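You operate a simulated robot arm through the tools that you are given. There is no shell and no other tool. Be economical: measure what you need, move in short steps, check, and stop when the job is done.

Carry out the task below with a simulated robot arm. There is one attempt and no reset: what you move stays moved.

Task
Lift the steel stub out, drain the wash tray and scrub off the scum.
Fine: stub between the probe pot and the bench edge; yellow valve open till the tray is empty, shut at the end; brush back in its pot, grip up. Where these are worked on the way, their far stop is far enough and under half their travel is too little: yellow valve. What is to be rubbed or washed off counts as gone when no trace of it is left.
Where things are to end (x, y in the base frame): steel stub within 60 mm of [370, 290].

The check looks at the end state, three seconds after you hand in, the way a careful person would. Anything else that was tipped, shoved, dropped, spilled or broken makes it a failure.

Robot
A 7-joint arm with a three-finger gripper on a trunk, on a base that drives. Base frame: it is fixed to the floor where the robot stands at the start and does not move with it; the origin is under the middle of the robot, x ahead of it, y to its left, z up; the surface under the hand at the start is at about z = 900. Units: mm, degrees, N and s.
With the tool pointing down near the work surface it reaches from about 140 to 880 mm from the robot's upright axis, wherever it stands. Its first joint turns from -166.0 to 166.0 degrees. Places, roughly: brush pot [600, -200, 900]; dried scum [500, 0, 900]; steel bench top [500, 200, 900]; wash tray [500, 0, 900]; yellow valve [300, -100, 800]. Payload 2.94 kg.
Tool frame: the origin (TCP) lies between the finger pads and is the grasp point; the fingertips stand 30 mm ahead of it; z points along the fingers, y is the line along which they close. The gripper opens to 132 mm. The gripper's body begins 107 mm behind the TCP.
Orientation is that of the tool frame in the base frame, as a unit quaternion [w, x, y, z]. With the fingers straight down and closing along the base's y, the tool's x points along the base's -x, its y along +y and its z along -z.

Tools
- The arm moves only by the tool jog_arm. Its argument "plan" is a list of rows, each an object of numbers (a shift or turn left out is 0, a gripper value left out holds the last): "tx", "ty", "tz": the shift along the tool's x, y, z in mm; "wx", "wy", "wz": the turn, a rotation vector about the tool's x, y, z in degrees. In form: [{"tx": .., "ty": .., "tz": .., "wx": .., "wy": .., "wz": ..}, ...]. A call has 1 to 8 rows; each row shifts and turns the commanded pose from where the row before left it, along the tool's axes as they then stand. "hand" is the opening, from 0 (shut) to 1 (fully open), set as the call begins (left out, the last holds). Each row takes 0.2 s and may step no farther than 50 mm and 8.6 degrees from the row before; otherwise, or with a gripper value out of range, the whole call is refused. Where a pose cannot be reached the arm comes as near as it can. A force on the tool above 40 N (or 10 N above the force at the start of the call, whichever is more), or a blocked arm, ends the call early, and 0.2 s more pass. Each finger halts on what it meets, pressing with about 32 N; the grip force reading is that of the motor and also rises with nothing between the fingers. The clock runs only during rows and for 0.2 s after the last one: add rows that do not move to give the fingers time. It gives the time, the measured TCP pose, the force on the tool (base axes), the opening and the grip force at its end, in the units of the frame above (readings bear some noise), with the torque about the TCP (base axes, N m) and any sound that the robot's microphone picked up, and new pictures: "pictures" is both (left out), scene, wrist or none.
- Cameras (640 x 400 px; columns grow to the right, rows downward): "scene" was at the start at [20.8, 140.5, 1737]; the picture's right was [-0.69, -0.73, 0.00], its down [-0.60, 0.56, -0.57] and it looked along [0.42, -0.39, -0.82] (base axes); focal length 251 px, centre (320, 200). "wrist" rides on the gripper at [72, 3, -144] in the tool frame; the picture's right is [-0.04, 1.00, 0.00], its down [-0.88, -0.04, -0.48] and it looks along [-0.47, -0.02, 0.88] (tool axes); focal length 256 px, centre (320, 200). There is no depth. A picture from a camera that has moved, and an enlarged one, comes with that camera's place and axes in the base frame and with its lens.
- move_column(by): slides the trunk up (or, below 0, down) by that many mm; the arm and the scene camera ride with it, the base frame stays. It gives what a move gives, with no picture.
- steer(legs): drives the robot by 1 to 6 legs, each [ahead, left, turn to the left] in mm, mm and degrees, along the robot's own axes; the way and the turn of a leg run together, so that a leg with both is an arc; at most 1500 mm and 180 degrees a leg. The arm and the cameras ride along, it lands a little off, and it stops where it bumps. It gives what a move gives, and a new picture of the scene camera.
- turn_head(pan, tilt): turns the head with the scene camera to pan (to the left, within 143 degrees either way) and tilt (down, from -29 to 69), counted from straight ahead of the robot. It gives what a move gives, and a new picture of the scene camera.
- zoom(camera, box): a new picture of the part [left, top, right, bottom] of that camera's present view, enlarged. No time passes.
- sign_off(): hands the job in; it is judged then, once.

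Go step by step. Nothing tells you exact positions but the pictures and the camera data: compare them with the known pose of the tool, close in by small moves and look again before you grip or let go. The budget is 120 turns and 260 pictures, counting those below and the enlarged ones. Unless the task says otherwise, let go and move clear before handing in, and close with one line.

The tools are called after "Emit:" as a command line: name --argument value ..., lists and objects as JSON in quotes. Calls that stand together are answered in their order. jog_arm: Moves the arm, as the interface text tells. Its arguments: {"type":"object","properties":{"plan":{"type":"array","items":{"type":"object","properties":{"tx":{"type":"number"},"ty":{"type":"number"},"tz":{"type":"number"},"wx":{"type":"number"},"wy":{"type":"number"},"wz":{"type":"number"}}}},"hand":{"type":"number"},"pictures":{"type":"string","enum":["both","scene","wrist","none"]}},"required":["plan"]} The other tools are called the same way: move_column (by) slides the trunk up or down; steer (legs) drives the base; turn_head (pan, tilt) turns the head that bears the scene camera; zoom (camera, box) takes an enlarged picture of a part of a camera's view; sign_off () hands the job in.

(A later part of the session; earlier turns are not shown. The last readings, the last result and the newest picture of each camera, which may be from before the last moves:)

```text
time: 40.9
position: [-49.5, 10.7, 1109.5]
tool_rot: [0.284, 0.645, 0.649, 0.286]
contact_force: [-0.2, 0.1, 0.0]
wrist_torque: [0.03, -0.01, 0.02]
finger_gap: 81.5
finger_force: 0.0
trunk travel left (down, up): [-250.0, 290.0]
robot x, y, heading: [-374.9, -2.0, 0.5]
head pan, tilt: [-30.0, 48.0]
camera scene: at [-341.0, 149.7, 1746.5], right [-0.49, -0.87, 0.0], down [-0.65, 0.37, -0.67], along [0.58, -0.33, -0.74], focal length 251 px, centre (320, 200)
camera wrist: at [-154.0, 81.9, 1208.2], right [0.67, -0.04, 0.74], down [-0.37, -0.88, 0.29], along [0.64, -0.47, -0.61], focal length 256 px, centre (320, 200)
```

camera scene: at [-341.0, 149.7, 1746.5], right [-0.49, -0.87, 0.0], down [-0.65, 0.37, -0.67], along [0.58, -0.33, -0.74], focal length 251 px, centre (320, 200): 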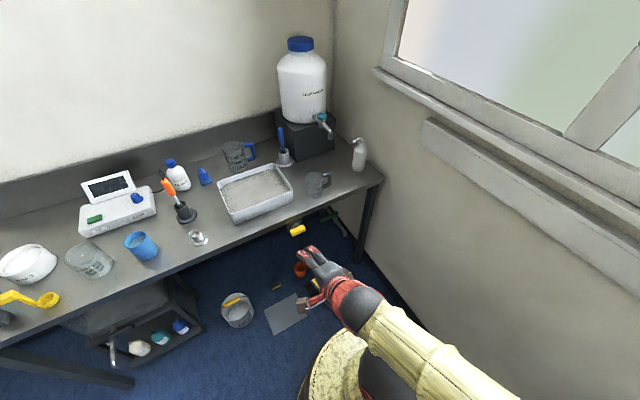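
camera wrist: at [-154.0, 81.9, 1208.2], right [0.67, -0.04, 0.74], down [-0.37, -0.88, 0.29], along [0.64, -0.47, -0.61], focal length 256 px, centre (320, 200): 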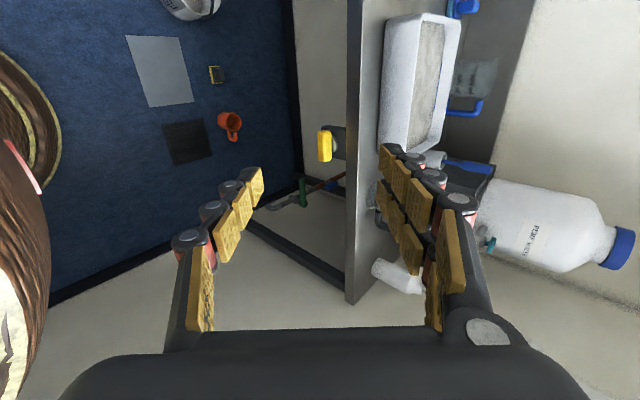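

Emit:
jog_arm --plan '[{"wx": -8.5}, {"wx": -8.5}, {"wx": -8.5}, {"wx": -8.5}, {"wx": -8.5}, {}]' --pictures "none"

Emit:
jog_arm --plan '[{"tx": -13, "ty": -39, "tz": 22}, {"tx": -13, "ty": -39, "tz": 22}, {"tx": -13, "ty": -39, "tz": 22}, {"tx": -13, "ty": -39, "tz": 22}, {"tx": -13, "ty": -39, "tz": 22}, {"tx": -13, "ty": -39, "tz": 22}, {"tx": -13, "ty": -39, "tz": 22}, {}]'

```text
time: 42.5
position: [37.1, 15.1, 1214.7]
tool_rot: [0.47, 0.521, 0.52, 0.488]
contact_force: [0.0, -0.9, 0.2]
wrist_torque: [-0.01, 0.01, 0.0]
finger_gap: 81.7
finger_force: 0.1
out of reach, approached as far as the arm can: row 1, 2, 3, 4, 5
trunk travel left (down, up): [-250.0, 290.0]
robot x, y, heading: [-374.5, -0.1, 0.3]
head pan, tilt: [-30.0, 48.0]
stopped in row 6: the arm was blocked; the commanded pose is now the measured one
```

```text
time: 44.3
position: [170.6, -68.5, 928.5]
tool_rot: [0.469, 0.522, 0.52, 0.487]
contact_force: [0.5, -0.4, -0.4]
wrist_torque: [0.02, -0.01, -0.03]
finger_gap: 82.0
finger_force: 0.0
trunk travel left (down, up): [-250.0, 290.0]
robot x, y, heading: [-374.2, -3.4, 0.4]
head pan, tilt: [-30.0, 48.0]
camera scene: at [-340.1, 149.4, 1746.5], right [-0.49, -0.87, 0.0], down [-0.65, 0.37, -0.67], along [0.58, -0.33, -0.74], focal length 251 px, centre (320, 200)
camera wrist: at [26.1, 1.1, 942.4], right [0.09, -0.06, 0.99], down [-0.46, -0.89, -0.01], along [0.88, -0.46, -0.1], focal length 256 px, centre (320, 200)
```

scene: 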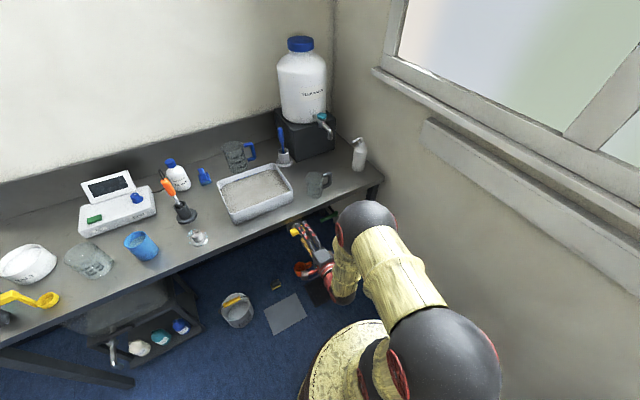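
wrist: 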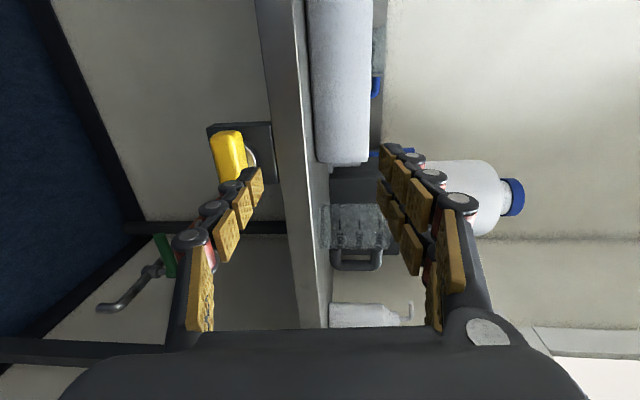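

Emit:
zoom --camera "wrist" --box '[176, 105, 304, 185]'

Emit:
jog_arm --plan '[{"wx": -5}, {"ty": -30}, {"ty": -30}, {"ty": -30}, {}]'

```text
5.00 times, centred on (240, 145) of wrist
camera zoom: at [26.1, 1.1, 942.4], right [0.09, -0.06, 0.99], down [-0.46, -0.89, -0.01], along [0.88, -0.46, -0.1], focal length 1280 px, centre (720, 475)
```

zoom: 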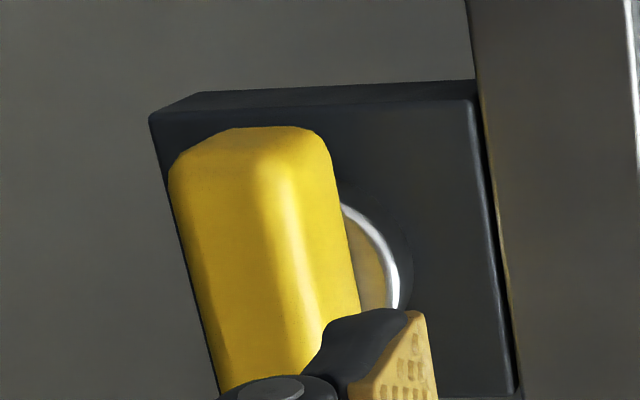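

```text
time: 45.5
position: [169.4, -68.9, 835.5]
tool_rot: [0.494, 0.5, 0.498, 0.508]
contact_force: [0.3, 0.8, 0.7]
wrist_torque: [-0.01, -0.02, -0.02]
finger_gap: 81.9
finger_force: 0.1
trunk travel left (down, up): [-250.0, 290.0]
robot x, y, heading: [-379.2, -0.8, 0.5]
head pan, tilt: [-30.0, 48.0]
camera scene: at [-340.1, 149.5, 1746.4], right [-0.49, -0.87, 0.0], down [-0.65, 0.37, -0.67], along [0.58, -0.33, -0.74], focal length 251 px, centre (320, 200)
camera wrist: at [25.0, 0.7, 838.1], right [0.0, -0.06, 1.0], down [-0.46, -0.88, -0.05], along [0.89, -0.46, -0.03], focal length 256 px, centre (320, 200)
```

scene: 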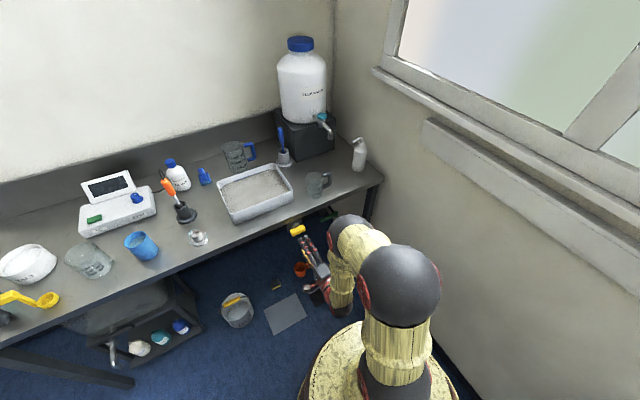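
wrist: 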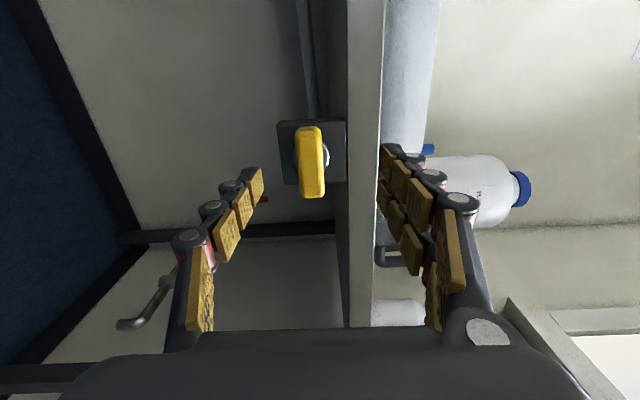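

The knob centre is at about (265, -80, 825), and the bar is ~26 mm thick vertically. I'll narrow the fingers to ~60 mm and advance straight onto it.

Emit:
jog_arm --plan '[{"tx": -11, "ty": -10.5}, {"tz": 25}, {"tz": 20}, {}]' --hand 0.45 --pictures "wrist"

```text
time: 46.5
position: [215.2, -78.5, 825.6]
tool_rot: [0.492, 0.5, 0.499, 0.509]
contact_force: [1.0, 0.3, -0.6]
wrist_torque: [-0.01, 0.02, -0.01]
finger_gap: 59.4
finger_force: 0.1
trunk travel left (down, up): [-250.0, 290.0]
robot x, y, heading: [-374.9, -1.7, 0.3]
head pan, tilt: [-30.0, 48.0]
camera wrist: at [69.8, -9.1, 828.1], right [0.0, -0.06, 1.0], down [-0.46, -0.89, -0.05], along [0.89, -0.46, -0.03], focal length 256 px, centre (320, 200)
```

wrist: 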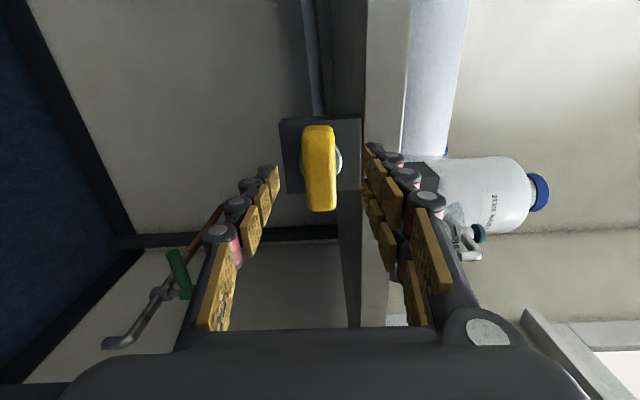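

Emit:
jog_arm --plan '[{"tz": 15, "tx": -1.5, "ty": -1.5}, {"tz": 15}, {"tz": 10}, {}]' --pictures "wrist"

```text
time: 47.5
position: [255.5, -79.1, 824.1]
tool_rot: [0.493, 0.5, 0.499, 0.509]
contact_force: [0.5, -0.3, -0.6]
wrist_torque: [0.03, -0.01, -0.02]
finger_gap: 59.5
finger_force: 0.0
trunk travel left (down, up): [-250.0, 290.0]
robot x, y, heading: [-375.2, -2.3, 0.3]
head pan, tilt: [-30.0, 48.0]
camera wrist: at [109.7, -9.0, 827.7], right [0.0, -0.06, 1.0], down [-0.46, -0.89, -0.05], along [0.89, -0.46, -0.03], focal length 256 px, centre (320, 200)
```

wrist: 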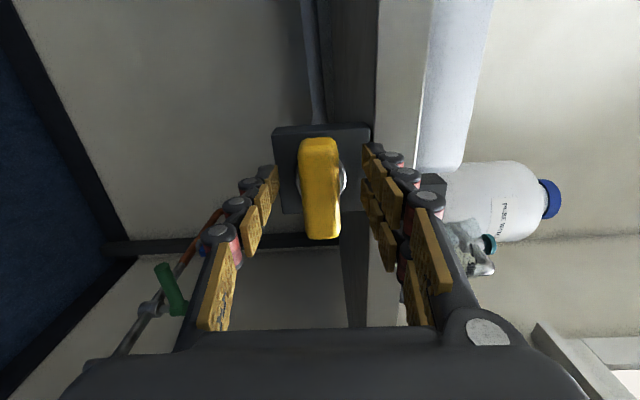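

Knob between the fingers; closing.

Emit:
jog_arm --plan '[{}, {}, {}, {}]' --hand 0 --pictures "wrist"

```text
time: 48.5
position: [254.4, -79.0, 824.7]
tool_rot: [0.493, 0.5, 0.499, 0.508]
contact_force: [0.5, 0.4, 0.7]
wrist_torque: [0.0, 0.14, 0.05]
finger_gap: 26.0
finger_force: 31.1
trunk travel left (down, up): [-250.0, 290.0]
robot x, y, heading: [-374.8, 0.6, 0.7]
head pan, tilt: [-30.0, 48.0]
camera wrist: at [109.5, -9.0, 827.8], right [0.0, -0.06, 1.0], down [-0.46, -0.88, -0.05], along [0.89, -0.46, -0.03], focal length 256 px, centre (320, 200)
```

wrist: 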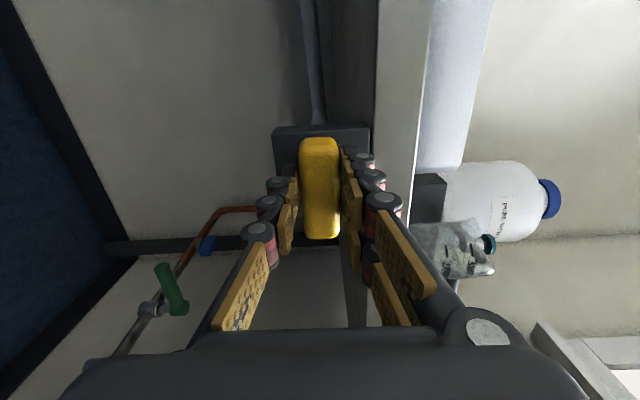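

Gripped at 26 mm. Trying a small counter-clockwise turn (usual opening direction) and watching the torque.

Emit:
jog_arm --plan '[{"wz": -4}, {"wz": -4}, {}]' --pictures "wrist"

```text
time: 49.3
position: [255.1, -79.4, 824.3]
tool_rot: [0.528, 0.464, 0.532, 0.473]
contact_force: [-2.6, -1.2, 3.3]
wrist_torque: [1.99, -0.03, -0.06]
finger_gap: 28.2
finger_force: 44.4
trunk travel left (down, up): [-250.0, 290.0]
robot x, y, heading: [-374.5, -7.9, 0.2]
head pan, tilt: [-30.0, 48.0]
camera wrist: at [109.5, -9.3, 817.8], right [0.0, 0.08, 1.0], down [-0.46, -0.88, 0.07], along [0.89, -0.46, 0.04], focal length 256 px, centre (320, 200)
```

wrist: 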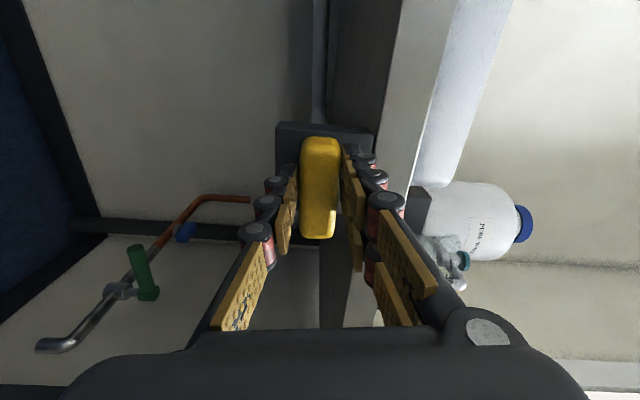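

That direction gives 2 N·m with the jaws being pried apart, likely the stop. Going back and trying the other direction.

Emit:
jog_arm --plan '[{"wz": 4}, {"wz": 4}, {"wz": 4}, {"wz": 4}, {}]' --pictures "wrist"

```text
time: 50.5
position: [254.3, -78.0, 826.1]
tool_rot: [0.456, 0.533, 0.462, 0.542]
contact_force: [-3.4, 3.1, 13.5]
wrist_torque: [-0.11, -0.36, -0.46]
finger_gap: 25.7
finger_force: 45.0
trunk travel left (down, up): [-250.0, 290.0]
robot x, y, heading: [-376.2, -3.9, 0.3]
head pan, tilt: [-30.0, 48.0]
camera wrist: at [109.5, -10.0, 838.3], right [0.0, -0.2, 0.98], down [-0.46, -0.87, -0.18], along [0.89, -0.45, -0.09], focal length 256 px, centre (320, 200)
```

wrist: 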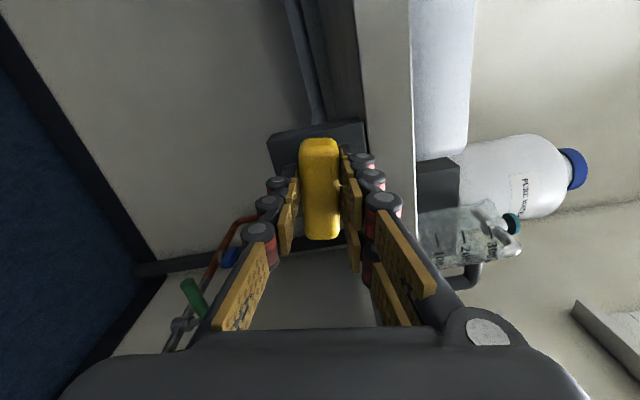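

It turns freely this way, so this is the opening direction. There's a little sideways load; I'll continue in steps while easing it.

Emit:
jog_arm --plan '[{"ty": 1, "wz": 4}, {"wz": 6}, {"wz": 6}, {}]' --pictures "none"

```text
time: 51.5
position: [253.8, -78.4, 828.4]
tool_rot: [0.377, 0.591, 0.383, 0.602]
contact_force: [-3.2, 1.5, 25.1]
wrist_torque: [-0.14, -0.64, -0.36]
finger_gap: 25.6
finger_force: 45.1
trunk travel left (down, up): [-250.0, 290.0]
robot x, y, heading: [-373.1, -3.3, 0.5]
head pan, tilt: [-30.0, 48.0]
```

The load shows the spindle is ~10 mm to -y of my grip, so I'll follow the arc: each turn gets a small tangential shift.

Emit:
jog_arm --plan '[{"tx": 1.2, "ty": 2.7}, {"wz": 7, "ty": 1.3}, {"wz": 7, "ty": 1.3}, {}]' --pictures "none"

```text
time: 52.5
position: [253.2, -79.8, 829.1]
tool_rot: [0.299, 0.636, 0.309, 0.641]
contact_force: [11.4, 1.1, 5.0]
wrist_torque: [-0.06, -0.26, 0.3]
finger_gap: 25.5
finger_force: 44.8
trunk travel left (down, up): [-250.0, 290.0]
robot x, y, heading: [-375.6, 0.9, 0.4]
head pan, tilt: [-30.0, 48.0]
```

Emit:
jog_arm --plan '[{"wz": 8, "ty": 1.4, "tz": -0.5}, {"wz": 8, "ty": 1.4}, {"wz": 8, "ty": 1.4}, {}]' --pictures "wrist"

```text
time: 53.5
position: [254.1, -83.1, 831.7]
tool_rot: [0.158, 0.687, 0.17, 0.689]
contact_force: [16.3, 6.1, -9.0]
wrist_torque: [0.07, -0.38, 0.44]
finger_gap: 25.8
finger_force: 45.1
trunk travel left (down, up): [-250.0, 290.0]
robot x, y, heading: [-374.5, 0.9, 0.5]
head pan, tilt: [-30.0, 48.0]
camera wrist: at [110.1, -55.2, 896.3], right [0.01, -0.91, 0.41], down [-0.47, -0.37, -0.8], along [0.88, -0.18, -0.43], focal length 256 px, centre (320, 200)
```

wrist: 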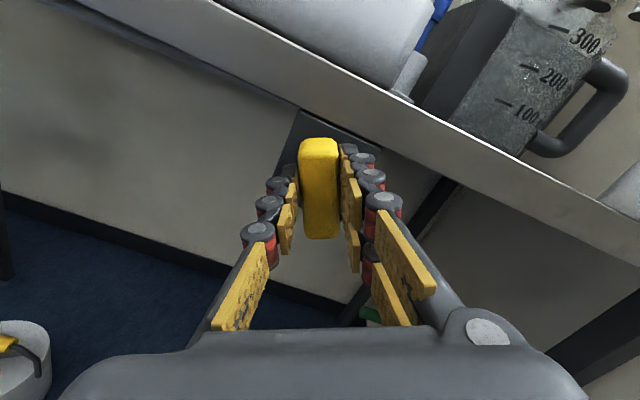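

Emit:
jog_arm --plan '[{"tz": 1.5, "tx": -1}, {"wz": 8, "ty": 1.2}, {"wz": 8, "ty": 1.2}, {}]' --pictures "none"

Emit:
jog_arm --plan '[{"wz": 5, "ty": 0.8}, {}]' --pictures "both"

```text
time: 54.5
position: [253.8, -84.2, 831.8]
tool_rot: [0.061, 0.704, 0.072, 0.704]
contact_force: [-6.5, 10.5, -8.3]
wrist_torque: [0.07, -0.8, 0.33]
finger_gap: 25.9
finger_force: 44.8
trunk travel left (down, up): [-250.0, 290.0]
robot x, y, heading: [-376.0, -1.8, 0.5]
head pan, tilt: [-30.0, 48.0]
```

```text
time: 55.1
position: [253.8, -84.0, 832.4]
tool_rot: [0.031, 0.706, 0.042, 0.706]
contact_force: [-16.9, 13.3, -8.0]
wrist_torque: [0.08, 0.0, 0.24]
finger_gap: 25.4
finger_force: 44.7
trunk travel left (down, up): [-250.0, 290.0]
robot x, y, heading: [-378.3, 0.1, 0.5]
head pan, tilt: [-30.0, 48.0]
camera scene: at [-341.4, 150.7, 1746.3], right [-0.49, -0.87, 0.0], down [-0.65, 0.37, -0.67], along [0.58, -0.33, -0.74], focal length 251 px, centre (320, 200)
camera wrist: at [110.5, -83.2, 903.2], right [0.02, -1.0, 0.06], down [-0.47, -0.06, -0.88], along [0.88, -0.02, -0.47], focal length 256 px, centre (320, 200)
```

scene: 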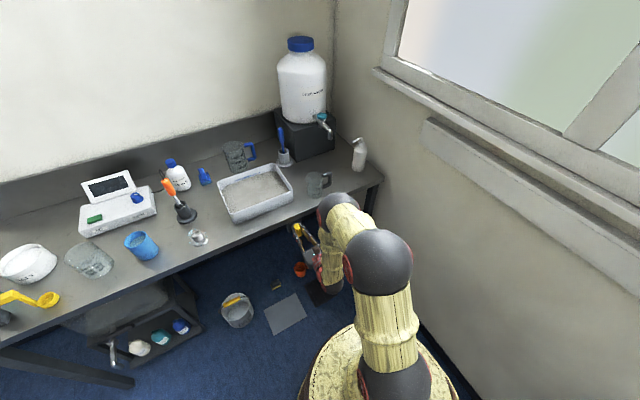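
wrist: 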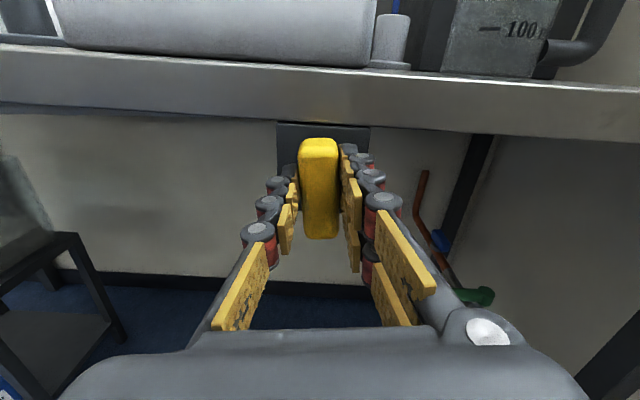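

Emit:
jog_arm --plan '[{"tz": -1, "ty": -0.8, "tx": -0.5}, {"wz": 4}, {"wz": 3}, {}]' --pictures "none"

Emit:
zoom --camera "scene" --box '[200, 140, 328, 220]'

```text
time: 55.6
position: [254.6, -86.5, 833.8]
tool_rot: [0.028, 0.706, 0.04, 0.707]
contact_force: [-14.8, 0.8, 9.6]
wrist_torque: [0.03, -0.84, 0.28]
finger_gap: 25.6
finger_force: 44.7
out of reach, approached as far as the arm can: row 2
trunk travel left (down, up): [-250.0, 290.0]
robot x, y, heading: [-378.7, -1.3, 0.6]
head pan, tilt: [-30.0, 48.0]
stopped in row 2: the force on the tool passed its limit at 45 N (the readings are from after the stop); the commanded pose is now the measured one
```

```text
5.00 times, centred on (264, 180) of scene
camera zoom: at [-343.2, 150.0, 1746.7], right [-0.49, -0.87, 0.0], down [-0.65, 0.37, -0.67], along [0.58, -0.33, -0.74], focal length 1254 px, centre (600, 300)
```

zoom: 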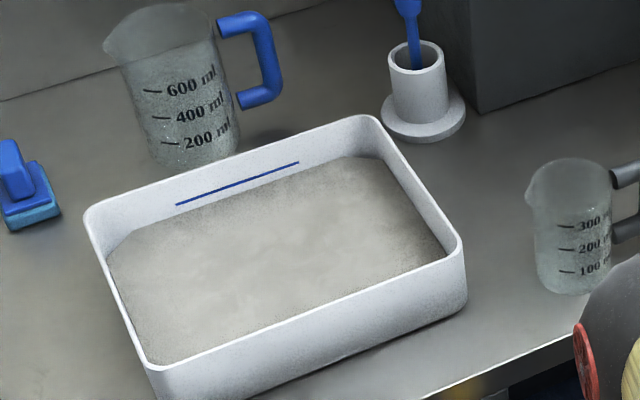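

The water has fallen below the blue mark, so it's draining; the valve is at ~86°, as far as the arm goes. Waiting for the tray to empty.

Emit:
jog_arm --plan '[{"tz": -0.7}, {}, {}, {}, {}, {}, {}, {}]' --pictures "none"

Emit:
jog_arm --plan '[{}, {}, {}, {}, {}, {}, {}, {}]' --pictures "none"

Emit:
jog_arm --plan '[{}, {}, {}, {}, {}, {}, {}, {}]' --pictures "none"

Emit:
zoom --camera "scene" --box '[200, 140, 328, 220]'

```text
time: 57.4
position: [256.1, -85.1, 833.2]
tool_rot: [0.027, 0.706, 0.04, 0.707]
contact_force: [-10.1, 6.2, 19.4]
wrist_torque: [0.05, -0.89, 0.07]
finger_gap: 25.5
finger_force: 44.9
trunk travel left (down, up): [-250.0, 290.0]
robot x, y, heading: [-376.6, -0.2, 0.5]
head pan, tilt: [-30.0, 48.0]
```

```text
time: 59.2
position: [255.4, -85.5, 832.0]
tool_rot: [0.027, 0.706, 0.04, 0.707]
contact_force: [-5.3, 7.4, 24.4]
wrist_torque: [0.09, -0.41, 0.05]
finger_gap: 25.9
finger_force: 44.6
trunk travel left (down, up): [-250.0, 290.0]
robot x, y, heading: [-375.2, 0.7, 0.2]
head pan, tilt: [-30.0, 48.0]
```

```text
time: 61.0
position: [256.2, -85.1, 831.8]
tool_rot: [0.029, 0.706, 0.039, 0.707]
contact_force: [-2.8, 8.0, 24.4]
wrist_torque: [0.09, -0.61, 0.05]
finger_gap: 25.7
finger_force: 45.0
trunk travel left (down, up): [-250.0, 290.0]
robot x, y, heading: [-376.4, -0.1, 0.3]
head pan, tilt: [-30.0, 48.0]
```

```text
5.00 times, centred on (264, 180) of scene
camera zoom: at [-342.7, 150.6, 1746.4], right [-0.49, -0.87, 0.0], down [-0.65, 0.37, -0.67], along [0.58, -0.33, -0.74], focal length 1254 px, centre (600, 300)
```

zoom: 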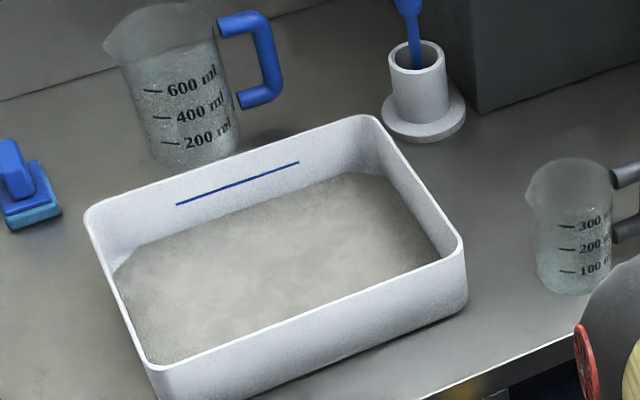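

Draining steadily; I'll keep waiting and relieve the upward load a little.

Emit:
jog_arm --plan '[{"tx": 1}, {}, {}, {}, {}, {}, {}, {}]' --pictures "none"

Emit:
jog_arm --plan '[{}, {}, {}, {}, {}, {}, {}, {}]' --pictures "none"

Emit:
jog_arm --plan '[{}, {}, {}, {}, {}, {}, {}, {}]' --pictures "none"

Emit:
jog_arm --plan '[{}, {}, {}, {}, {}, {}, {}, {}]' --pictures "none"

Emit:
zoom --camera "scene" --box '[200, 140, 328, 220]'

```text
time: 62.8
position: [254.3, -85.8, 831.0]
tool_rot: [0.027, 0.706, 0.04, 0.706]
contact_force: [-2.9, 10.5, 18.7]
wrist_torque: [0.1, -0.35, 0.1]
finger_gap: 25.7
finger_force: 45.2
trunk travel left (down, up): [-250.0, 290.0]
robot x, y, heading: [-375.5, -0.9, 0.3]
head pan, tilt: [-30.0, 48.0]
```

```text
time: 64.6
position: [253.4, -85.5, 831.6]
tool_rot: [0.028, 0.706, 0.039, 0.706]
contact_force: [-4.8, 10.8, 15.5]
wrist_torque: [0.08, -0.53, 0.09]
finger_gap: 25.7
finger_force: 44.9
trunk travel left (down, up): [-250.0, 290.0]
robot x, y, heading: [-375.7, -1.0, 0.4]
head pan, tilt: [-30.0, 48.0]
```

```text
time: 66.4
position: [254.8, -85.1, 832.5]
tool_rot: [0.027, 0.706, 0.04, 0.706]
contact_force: [-5.5, 11.8, 14.1]
wrist_torque: [0.05, -0.37, 0.11]
finger_gap: 25.8
finger_force: 45.0
trunk travel left (down, up): [-250.0, 290.0]
robot x, y, heading: [-373.6, -0.5, 0.3]
head pan, tilt: [-30.0, 48.0]
```

```text
time: 68.2
position: [253.9, -85.2, 832.6]
tool_rot: [0.028, 0.706, 0.039, 0.706]
contact_force: [-6.3, 11.1, 13.7]
wrist_torque: [0.1, -0.38, 0.11]
finger_gap: 25.8
finger_force: 45.5
trunk travel left (down, up): [-250.0, 290.0]
robot x, y, heading: [-377.9, -4.2, 0.1]
head pan, tilt: [-30.0, 48.0]
```

```text
5.00 times, centred on (264, 180) of scene
camera zoom: at [-342.1, 150.8, 1746.4], right [-0.49, -0.87, 0.0], down [-0.65, 0.37, -0.67], along [0.58, -0.33, -0.74], focal length 1254 px, centre (600, 300)
```

zoom: 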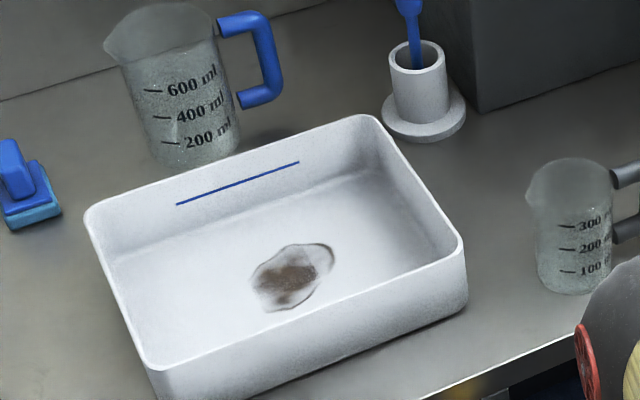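

The tray looks drained, showing brown scum with an outline that may be a last puddle. Waiting a bit more and comparing.

Emit:
jog_arm --plan '[{}, {}, {}, {}, {}, {}, {}, {}]' --pictures "none"

Emit:
jog_arm --plan '[{}, {}, {}, {}, {}, {}, {}, {}]' --pictures "none"

Emit:
zoom --camera "scene" --box '[222, 165, 286, 205]'

```text
time: 70.0
position: [255.0, -85.3, 832.3]
tool_rot: [0.028, 0.706, 0.04, 0.706]
contact_force: [-7.7, 11.9, 12.7]
wrist_torque: [0.04, -0.28, 0.11]
finger_gap: 25.7
finger_force: 44.6
trunk travel left (down, up): [-250.0, 290.0]
robot x, y, heading: [-372.7, -2.4, 0.5]
head pan, tilt: [-30.0, 48.0]
```

```text
time: 71.8
position: [254.6, -85.3, 833.2]
tool_rot: [0.028, 0.706, 0.04, 0.706]
contact_force: [-7.4, 11.2, 11.3]
wrist_torque: [0.08, -0.29, 0.12]
finger_gap: 25.6
finger_force: 45.3
trunk travel left (down, up): [-250.0, 290.0]
robot x, y, heading: [-376.3, 0.8, 0.2]
head pan, tilt: [-30.0, 48.0]
```

```text
10.00 times, centred on (254, 185) of scene
camera zoom: at [-342.1, 150.8, 1746.4], right [-0.49, -0.87, 0.0], down [-0.65, 0.37, -0.67], along [0.58, -0.33, -0.74], focal length 2508 px, centre (980, 350)
```

zoom: 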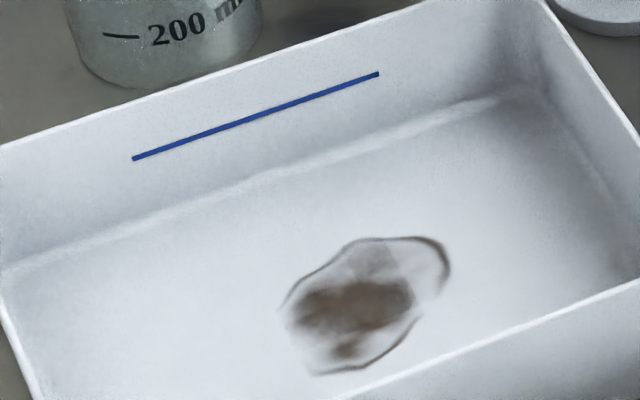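

No change: that outline is dried scum, so the tray is empty. Now closing the valve back along the same arc.

Emit:
jog_arm --plan '[{"wz": -8, "ty": -1.3}, {"wz": -8, "ty": -1.3}, {"wz": -8, "ty": -1.3}, {}]' --pictures "none"

```text
time: 72.8
position: [254.6, -82.3, 831.0]
tool_rot: [0.175, 0.683, 0.185, 0.685]
contact_force: [-7.4, 3.5, 11.9]
wrist_torque: [-0.01, 0.44, -0.42]
finger_gap: 25.5
finger_force: 44.8
trunk travel left (down, up): [-250.0, 290.0]
robot x, y, heading: [-375.3, 2.6, 0.6]
head pan, tilt: [-30.0, 48.0]
```

Emit:
jog_arm --plan '[{"wz": -8, "ty": -1.3}, {"wz": -8, "ty": -1.3}, {"wz": -8, "ty": -1.3}, {}]' --pictures "none"

```text
time: 73.8
position: [255.4, -79.7, 829.2]
tool_rot: [0.316, 0.629, 0.322, 0.633]
contact_force: [-9.8, -11.9, 12.2]
wrist_torque: [-0.08, 0.13, -1.14]
finger_gap: 25.8
finger_force: 45.2
trunk travel left (down, up): [-250.0, 290.0]
robot x, y, heading: [-372.9, -1.0, 0.2]
head pan, tilt: [-30.0, 48.0]
```

Emit:
jog_arm --plan '[{"wz": -8, "ty": -1, "tx": -0.8, "tz": -0.5}, {"wz": -8, "ty": -1.2}, {"wz": -8, "ty": -1.3}, {}]' --pictures "none"

```text
time: 74.8
position: [254.2, -79.8, 827.7]
tool_rot: [0.439, 0.548, 0.447, 0.554]
contact_force: [-8.5, -17.5, 13.7]
wrist_torque: [-0.13, -0.34, -0.94]
finger_gap: 25.6
finger_force: 44.9
trunk travel left (down, up): [-250.0, 290.0]
robot x, y, heading: [-375.0, 0.6, 0.2]
head pan, tilt: [-30.0, 48.0]
```

Emit:
jog_arm --plan '[{"wz": -7, "ty": -0.6, "tx": -1.2}, {"wz": -5, "ty": -0.5}, {}]' --pictures "none"

Emit:
jog_arm --plan '[{"wz": -4}, {}]' --pictures "wrist"

```text
time: 75.6
position: [253.9, -77.8, 825.2]
tool_rot: [0.493, 0.498, 0.502, 0.506]
contact_force: [-4.0, -9.2, 15.7]
wrist_torque: [-0.12, -0.36, -0.44]
finger_gap: 25.6
finger_force: 44.6
trunk travel left (down, up): [-250.0, 290.0]
robot x, y, heading: [-372.2, 2.5, 0.6]
head pan, tilt: [-30.0, 48.0]
```

```text
time: 76.2
position: [254.1, -78.5, 825.3]
tool_rot: [0.51, 0.481, 0.519, 0.489]
contact_force: [-2.9, -5.7, 17.8]
wrist_torque: [2.03, -0.49, 0.22]
finger_gap: 25.8
finger_force: 45.1
trunk travel left (down, up): [-250.0, 290.0]
robot x, y, heading: [-377.0, -3.6, 0.2]
head pan, tilt: [-30.0, 48.0]
camera wrist: at [109.7, -9.0, 822.3], right [0.0, 0.02, 1.0], down [-0.46, -0.89, 0.01], along [0.89, -0.46, 0.01], focal length 256 px, centre (320, 200)
```

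wrist: 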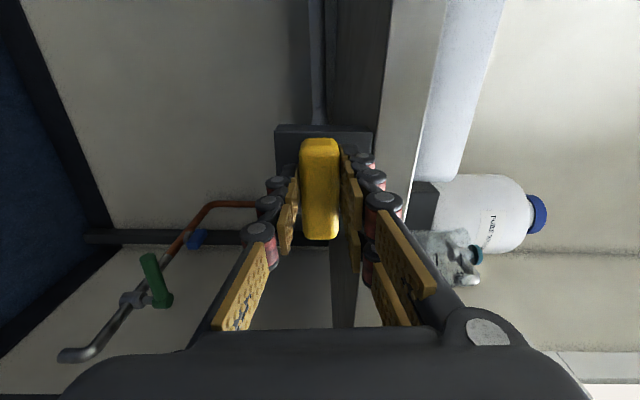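

2 N·m at the closed stop: shut. Releasing and backing off.

Emit:
jog_arm --plan '[{}, {}, {}]' --hand 0.45 --pictures "none"

Emit:
jog_arm --plan '[{"tz": -20}, {"tz": -40}, {"tz": -40}, {}]'

```text
time: 77.0
position: [254.6, -77.8, 823.9]
tool_rot: [0.51, 0.482, 0.52, 0.488]
contact_force: [-0.2, -0.9, -0.6]
wrist_torque: [-0.01, -0.02, -0.01]
finger_gap: 59.4
finger_force: 0.1
trunk travel left (down, up): [-250.0, 290.0]
robot x, y, heading: [-375.7, -3.1, 0.2]
head pan, tilt: [-30.0, 48.0]
```

```text
time: 78.0
position: [156.1, -81.9, 822.6]
tool_rot: [0.511, 0.48, 0.52, 0.488]
contact_force: [0.5, -0.6, -0.2]
wrist_torque: [-0.01, -0.04, 0.01]
finger_gap: 59.3
finger_force: 0.0
trunk travel left (down, up): [-250.0, 290.0]
robot x, y, heading: [-375.3, -1.1, 0.6]
head pan, tilt: [-30.0, 48.0]
camera scene: at [-340.8, 149.4, 1746.4], right [-0.49, -0.87, 0.0], down [-0.65, 0.37, -0.67], along [0.58, -0.33, -0.74], focal length 251 px, centre (320, 200)
camera wrist: at [10.5, -11.5, 821.1], right [0.0, 0.02, 1.0], down [-0.46, -0.89, 0.02], along [0.89, -0.46, 0.01], focal length 256 px, centre (320, 200)
```

scene: 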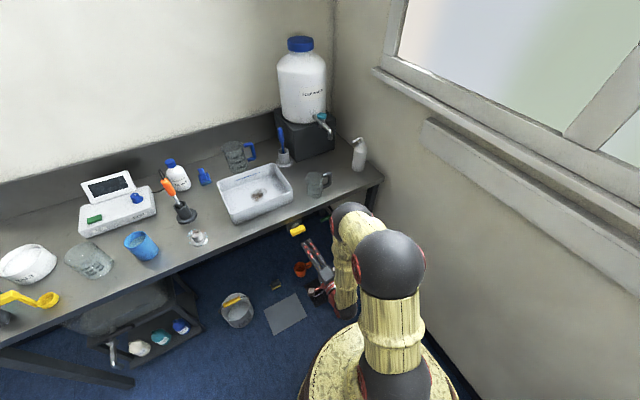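
wrist: 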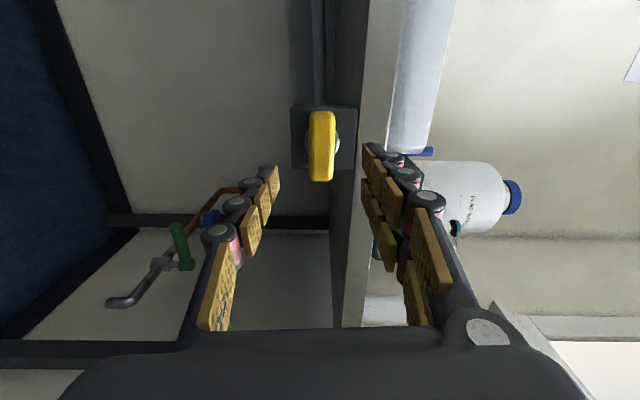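

The valve is shut. Now I'll point the hand down again and raise it, to go for the brush.

Emit:
jog_arm --plan '[{"wx": 8.5}, {"wx": 8.5}, {"wx": 8.5}, {"wx": 8.5}, {"wx": 8.5}, {"wx": 8.5}, {"wx": 8.5}, {"wx": 8.5}]' --pictures "none"

Emit:
jog_arm --plan '[{"wx": 8.5}, {"wx": 8.5}, {"wx": 5}, {"tz": -40}, {"tz": -40}, {"tz": -40}, {"tz": -40}, {}]' --pictures "scene"

```text
time: 79.8
position: [154.3, -80.9, 824.1]
tool_rot: [0.154, 0.685, 0.703, 0.114]
contact_force: [0.6, 0.2, -0.3]
wrist_torque: [-0.03, -0.02, 0.01]
finger_gap: 59.5
finger_force: 0.1
trunk travel left (down, up): [-250.0, 290.0]
robot x, y, heading: [-376.4, -0.8, 0.4]
head pan, tilt: [-30.0, 48.0]
```

```text
time: 81.6
position: [141.6, -66.7, 983.6]
tool_rot: [0.051, 0.697, 0.715, 0.031]
contact_force: [-0.7, 0.4, 0.6]
wrist_torque: [0.0, -0.02, 0.02]
finger_gap: 59.6
finger_force: 0.0
out of reach, approached as far as the arm can: row 2
trunk travel left (down, up): [-250.0, 290.0]
robot x, y, heading: [-377.0, 2.0, 0.4]
head pan, tilt: [-30.0, 48.0]
camera scene: at [-340.6, 149.7, 1746.4], right [-0.49, -0.87, 0.0], down [-0.65, 0.37, -0.67], along [0.58, -0.33, -0.74], focal length 251 px, centre (320, 200)
```

scene: 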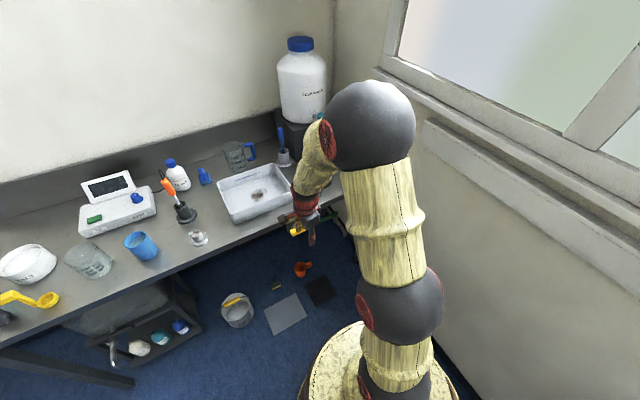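

Emit:
jog_arm --plan '[{"tz": -45}, {"tz": -45}, {"tz": -45}, {"tz": -45}, {"wx": 6.6}, {}]' --pictures "none"

Emit:
steer --legs '[[370, 0, 0]]'

```text
time: 83.0
position: [121.8, -63.2, 1163.8]
tool_rot: [0.01, 0.699, 0.715, -0.01]
contact_force: [0.2, 0.0, -0.1]
wrist_torque: [0.0, 0.04, -0.01]
finger_gap: 59.6
finger_force: 0.1
trunk travel left (down, up): [-250.0, 290.0]
robot x, y, heading: [-376.2, 0.4, 0.7]
head pan, tilt: [-30.0, 48.0]
```

```text
time: 85.4
position: [492.0, -63.2, 1163.8]
tool_rot: [0.01, 0.701, 0.713, -0.011]
contact_force: [0.9, -0.7, -0.1]
wrist_torque: [0.0, 0.02, 0.01]
finger_gap: 59.5
finger_force: 0.1
trunk travel left (down, up): [-250.0, 290.0]
robot x, y, heading: [-3.0, -2.7, 0.3]
head pan, tilt: [-30.0, 48.0]
camera scene: at [30.7, 151.4, 1746.4], right [-0.5, -0.87, 0.0], down [-0.65, 0.37, -0.67], along [0.58, -0.33, -0.74], focal length 251 px, centre (320, 200)
```

scene: 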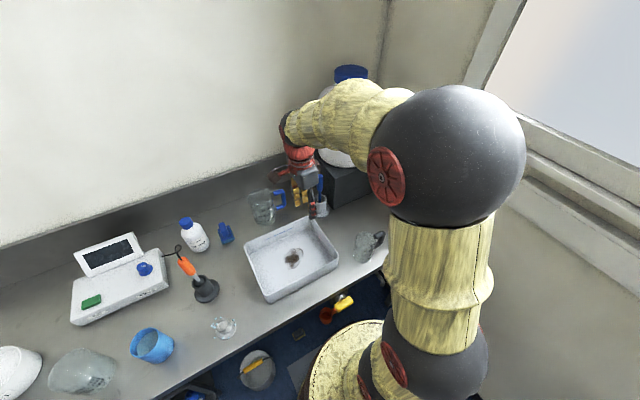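

Now near the bench. I'll square up the hand, move it toward the pot at a safe height, and look at the brush.

Emit:
jog_arm --plan '[{"tz": -40}, {"tz": -30}, {"ty": 40}, {"ty": 40}, {}]'

```text
time: 86.6
position: [572.2, -60.6, 1235.1]
tool_rot: [0.01, 0.701, 0.713, -0.01]
contact_force: [-0.3, -0.4, -0.3]
wrist_torque: [0.01, -0.02, -0.02]
finger_gap: 59.4
finger_force: 0.1
trunk travel left (down, up): [-250.0, 290.0]
robot x, y, heading: [-5.2, -0.9, 0.1]
head pan, tilt: [-30.0, 48.0]
camera scene: at [29.7, 151.4, 1746.4], right [-0.5, -0.87, 0.0], down [-0.65, 0.37, -0.67], along [0.58, -0.33, -0.74], focal length 251 px, centre (320, 200)
camera wrist: at [574.2, 16.5, 1375.5], right [1.0, -0.02, 0.0], down [-0.02, -0.86, 0.5], along [-0.01, -0.5, -0.86], focal length 256 px, centre (320, 200)
```

scene: 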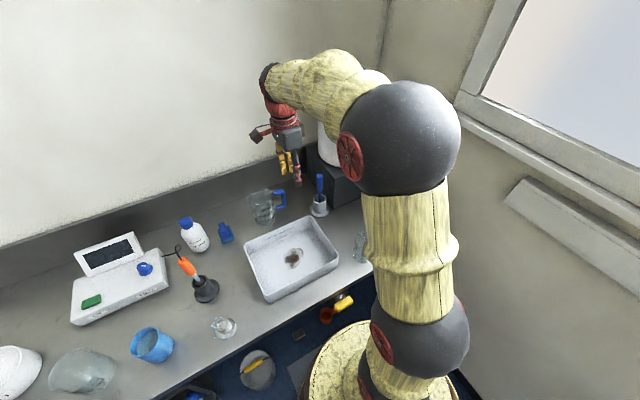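
wrist: 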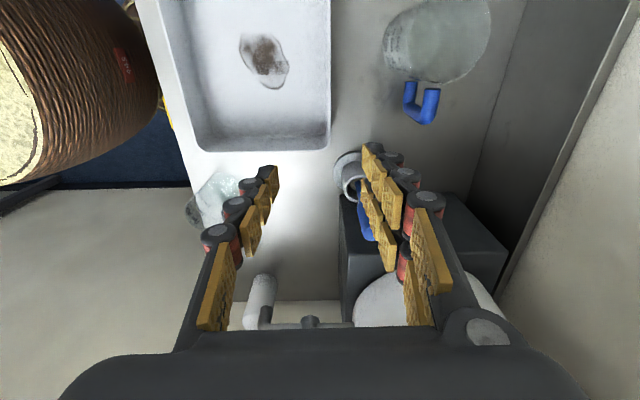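

Emit:
zoom --camera "scene" --box '[288, 160, 352, 220]'

Emit:
zoom --camera "wrist" --box '[320, 130, 416, 250]'

```text
6.67 times, centred on (320, 190) of scene
camera zoom: at [29.7, 151.4, 1746.4], right [-0.5, -0.87, 0.0], down [-0.65, 0.37, -0.67], along [0.58, -0.33, -0.74], focal length 1672 px, centre (320, 267)
```

zoom: 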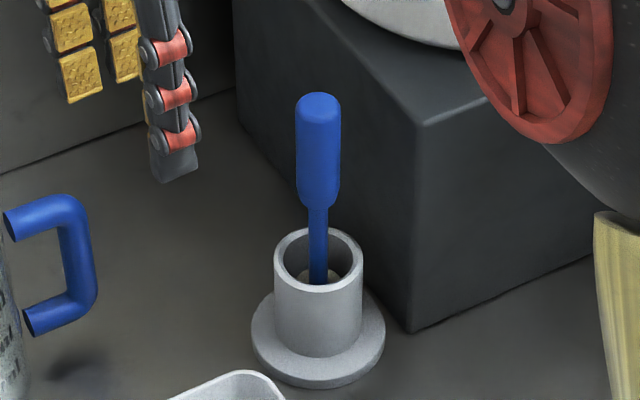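

```text
3.33 times, centred on (368, 190) of wrist
camera zoom: at [574.2, 16.5, 1375.5], right [1.0, -0.02, 0.0], down [-0.02, -0.86, 0.5], along [-0.01, -0.5, -0.86], focal length 853 px, centre (160, 233)
```

zoom: 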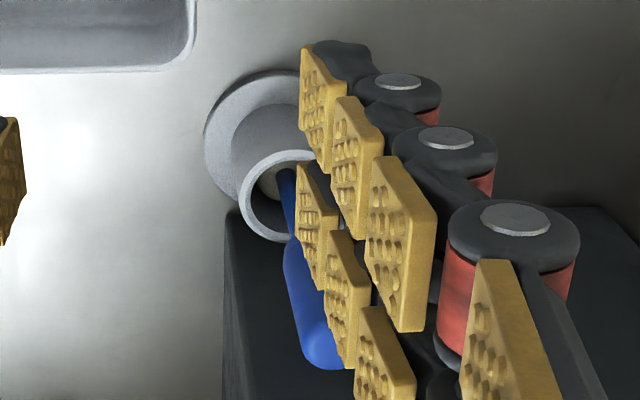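

The brush stands nearly upright: grip centred at (636, -194), z 1028–1114; pot rim at z≈975. I'll square the hand and go over it.

Emit:
jog_arm --plan '[{"wy": 1.6, "wz": 1}, {"tx": -33, "ty": 16}, {"tx": -33, "ty": 16}, {"tx": -33, "ty": 16}, {"tx": -34, "ty": 16}, {}]'

```text
time: 88.0
position: [634.2, -191.8, 1233.8]
tool_rot: [0.0, 0.707, 0.708, -0.002]
contact_force: [-0.4, 0.4, 0.1]
wrist_torque: [0.04, 0.0, 0.02]
finger_gap: 59.6
finger_force: 0.1
trunk travel left (down, up): [-250.0, 290.0]
robot x, y, heading: [-6.8, -0.6, 0.3]
head pan, tilt: [-30.0, 48.0]
camera scene: at [29.9, 151.3, 1746.4], right [-0.5, -0.87, 0.0], down [-0.65, 0.37, -0.67], along [0.58, -0.33, -0.74], focal length 251 px, centre (320, 200)
camera wrist: at [637.1, -118.4, 1376.0], right [1.0, -0.04, 0.0], down [-0.04, -0.88, 0.48], along [-0.02, -0.48, -0.88], focal length 256 px, centre (320, 200)
```

scene: 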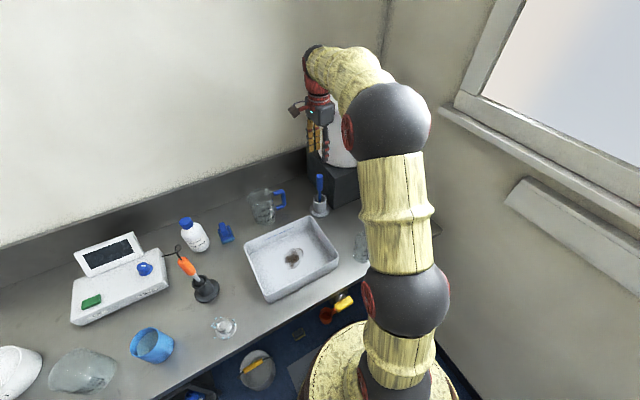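
wrist: 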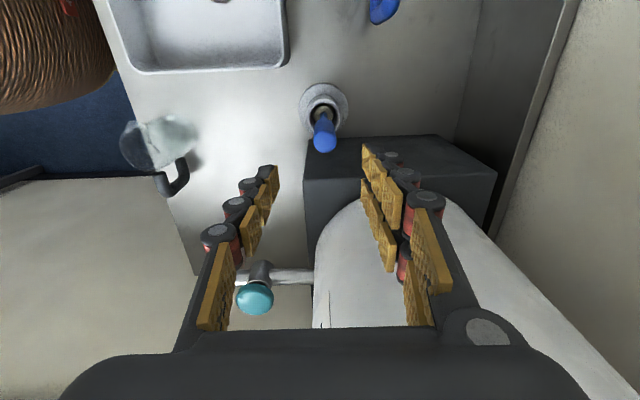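

The handle top is at (639, -194), slightly leaning. Descending around the grip to z≈1072.

Emit:
jog_arm --plan '[{"tz": 40, "ty": 3}, {"tz": 40}, {"tz": 40}, {"tz": 25}, {"tz": 15}, {}]'

```text
time: 89.4
position: [638.5, -194.5, 1072.1]
tool_rot: [0.001, 0.707, 0.707, -0.001]
contact_force: [0.7, 0.2, 0.0]
wrist_torque: [0.01, -0.01, 0.04]
finger_gap: 59.3
finger_force: 0.1
trunk travel left (down, up): [-250.0, 290.0]
robot x, y, heading: [-3.7, -1.7, 0.4]
head pan, tilt: [-30.0, 48.0]
camera scene: at [30.3, 151.3, 1746.4], right [-0.5, -0.87, 0.0], down [-0.65, 0.37, -0.67], along [0.58, -0.33, -0.74], focal length 251 px, centre (320, 200)
camera wrist: at [641.2, -120.9, 1215.2], right [1.0, -0.04, 0.0], down [-0.04, -0.88, 0.48], along [-0.02, -0.48, -0.88], focal length 256 px, centre (320, 200)
```

scene: 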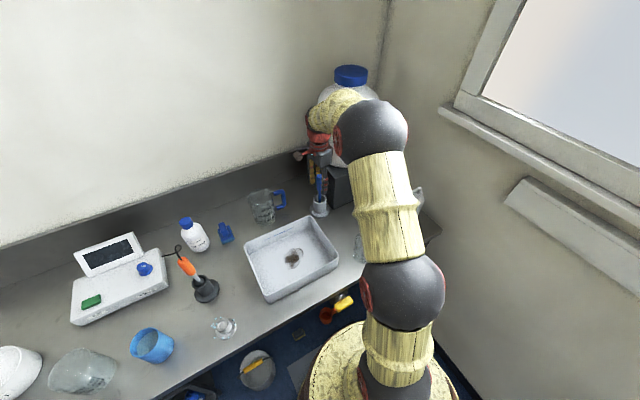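
wrist: 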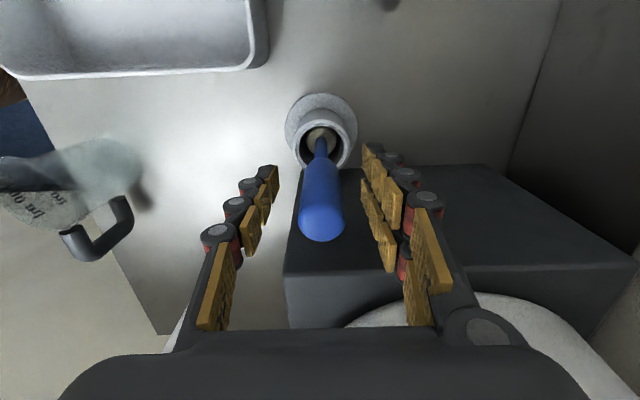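

Emit:
jog_arm --plan '[{"tx": 4}, {}, {}, {}, {}]' --hand 0 --pictures "wrist"

```text
time: 90.6
position: [639.6, -188.7, 1071.6]
tool_rot: [0.001, 0.706, 0.708, -0.001]
contact_force: [0.2, -1.4, -0.2]
wrist_torque: [0.02, 0.0, 0.0]
finger_gap: 24.1
finger_force: 32.0
trunk travel left (down, up): [-250.0, 290.0]
robot x, y, heading: [-7.2, 4.1, -0.0]
head pan, tilt: [-30.0, 48.0]
camera wrist: at [641.5, -116.4, 1215.2], right [1.0, -0.04, 0.0], down [-0.04, -0.88, 0.48], along [-0.02, -0.48, -0.88], focal length 256 px, centre (320, 200)
```

wrist: 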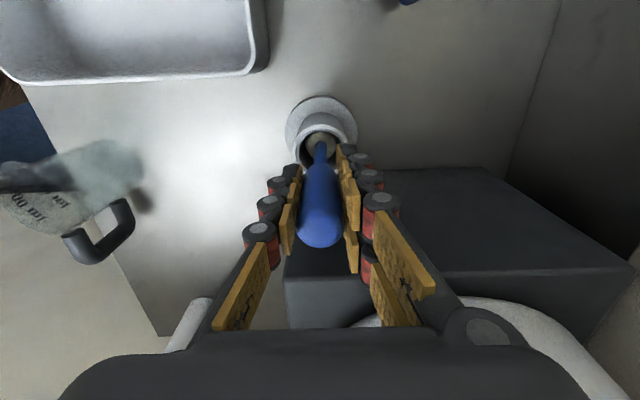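

Gripped. Lifting straight up slowly, checking the pot stays.

Emit:
jog_arm --plan '[{"tz": -15}, {"tz": -20}, {"tz": -25}, {"tz": -25}, {"tz": -25}, {"tz": -25}, {}]'

```text
time: 92.2
position: [637.3, -187.4, 1209.2]
tool_rot: [0.001, 0.707, 0.707, -0.002]
contact_force: [-0.1, 0.1, -1.2]
wrist_torque: [0.0, 0.03, 0.03]
finger_gap: 24.0
finger_force: 32.1
trunk travel left (down, up): [-250.0, 290.0]
robot x, y, heading: [-4.3, 1.5, 0.1]
head pan, tilt: [-30.0, 48.0]
camera scene: at [30.3, 151.3, 1746.4], right [-0.5, -0.87, 0.0], down [-0.65, 0.37, -0.67], along [0.58, -0.33, -0.74], focal length 251 px, centre (320, 200)
camera wrist: at [640.6, -115.5, 1351.6], right [1.0, -0.04, 0.0], down [-0.04, -0.88, 0.48], along [-0.02, -0.48, -0.88], focal length 256 px, centre (320, 200)
```

scene: 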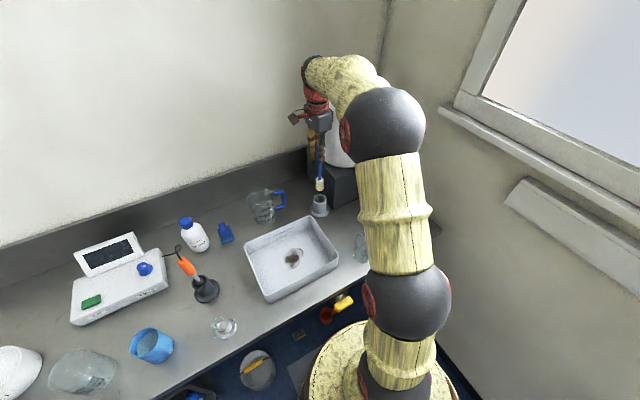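
wrist: 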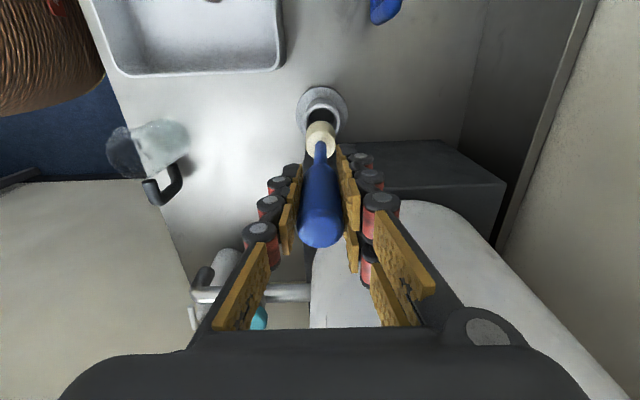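

Emit:
zoom --camera "scene" --box '[288, 130, 352, 220]'

Emit:
zoom --camera "scene" --box '[240, 210, 350, 310]'

```text
4.44 times, centred on (320, 175) of scene
camera zoom: at [30.3, 151.3, 1746.4], right [-0.5, -0.87, 0.0], down [-0.65, 0.37, -0.67], along [0.58, -0.33, -0.74], focal length 1115 px, centre (320, 311)
```

zoom: 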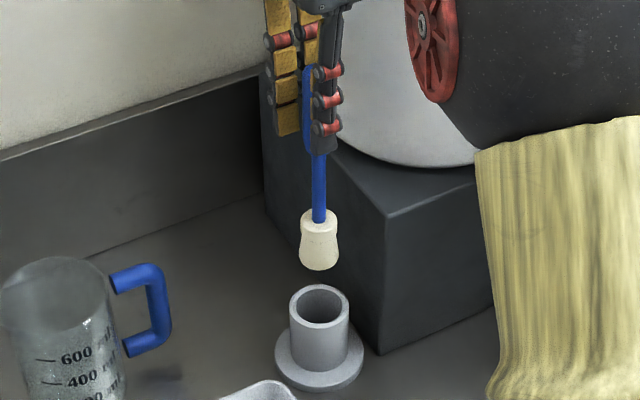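

```text
4.00 times, centred on (295, 260) of scene
camera zoom: at [30.3, 151.3, 1746.4], right [-0.5, -0.87, 0.0], down [-0.65, 0.37, -0.67], along [0.58, -0.33, -0.74], focal length 1003 px, centre (420, -40)
```

zoom: 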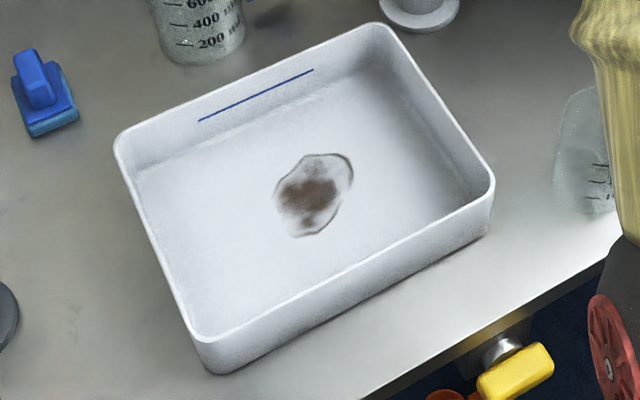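

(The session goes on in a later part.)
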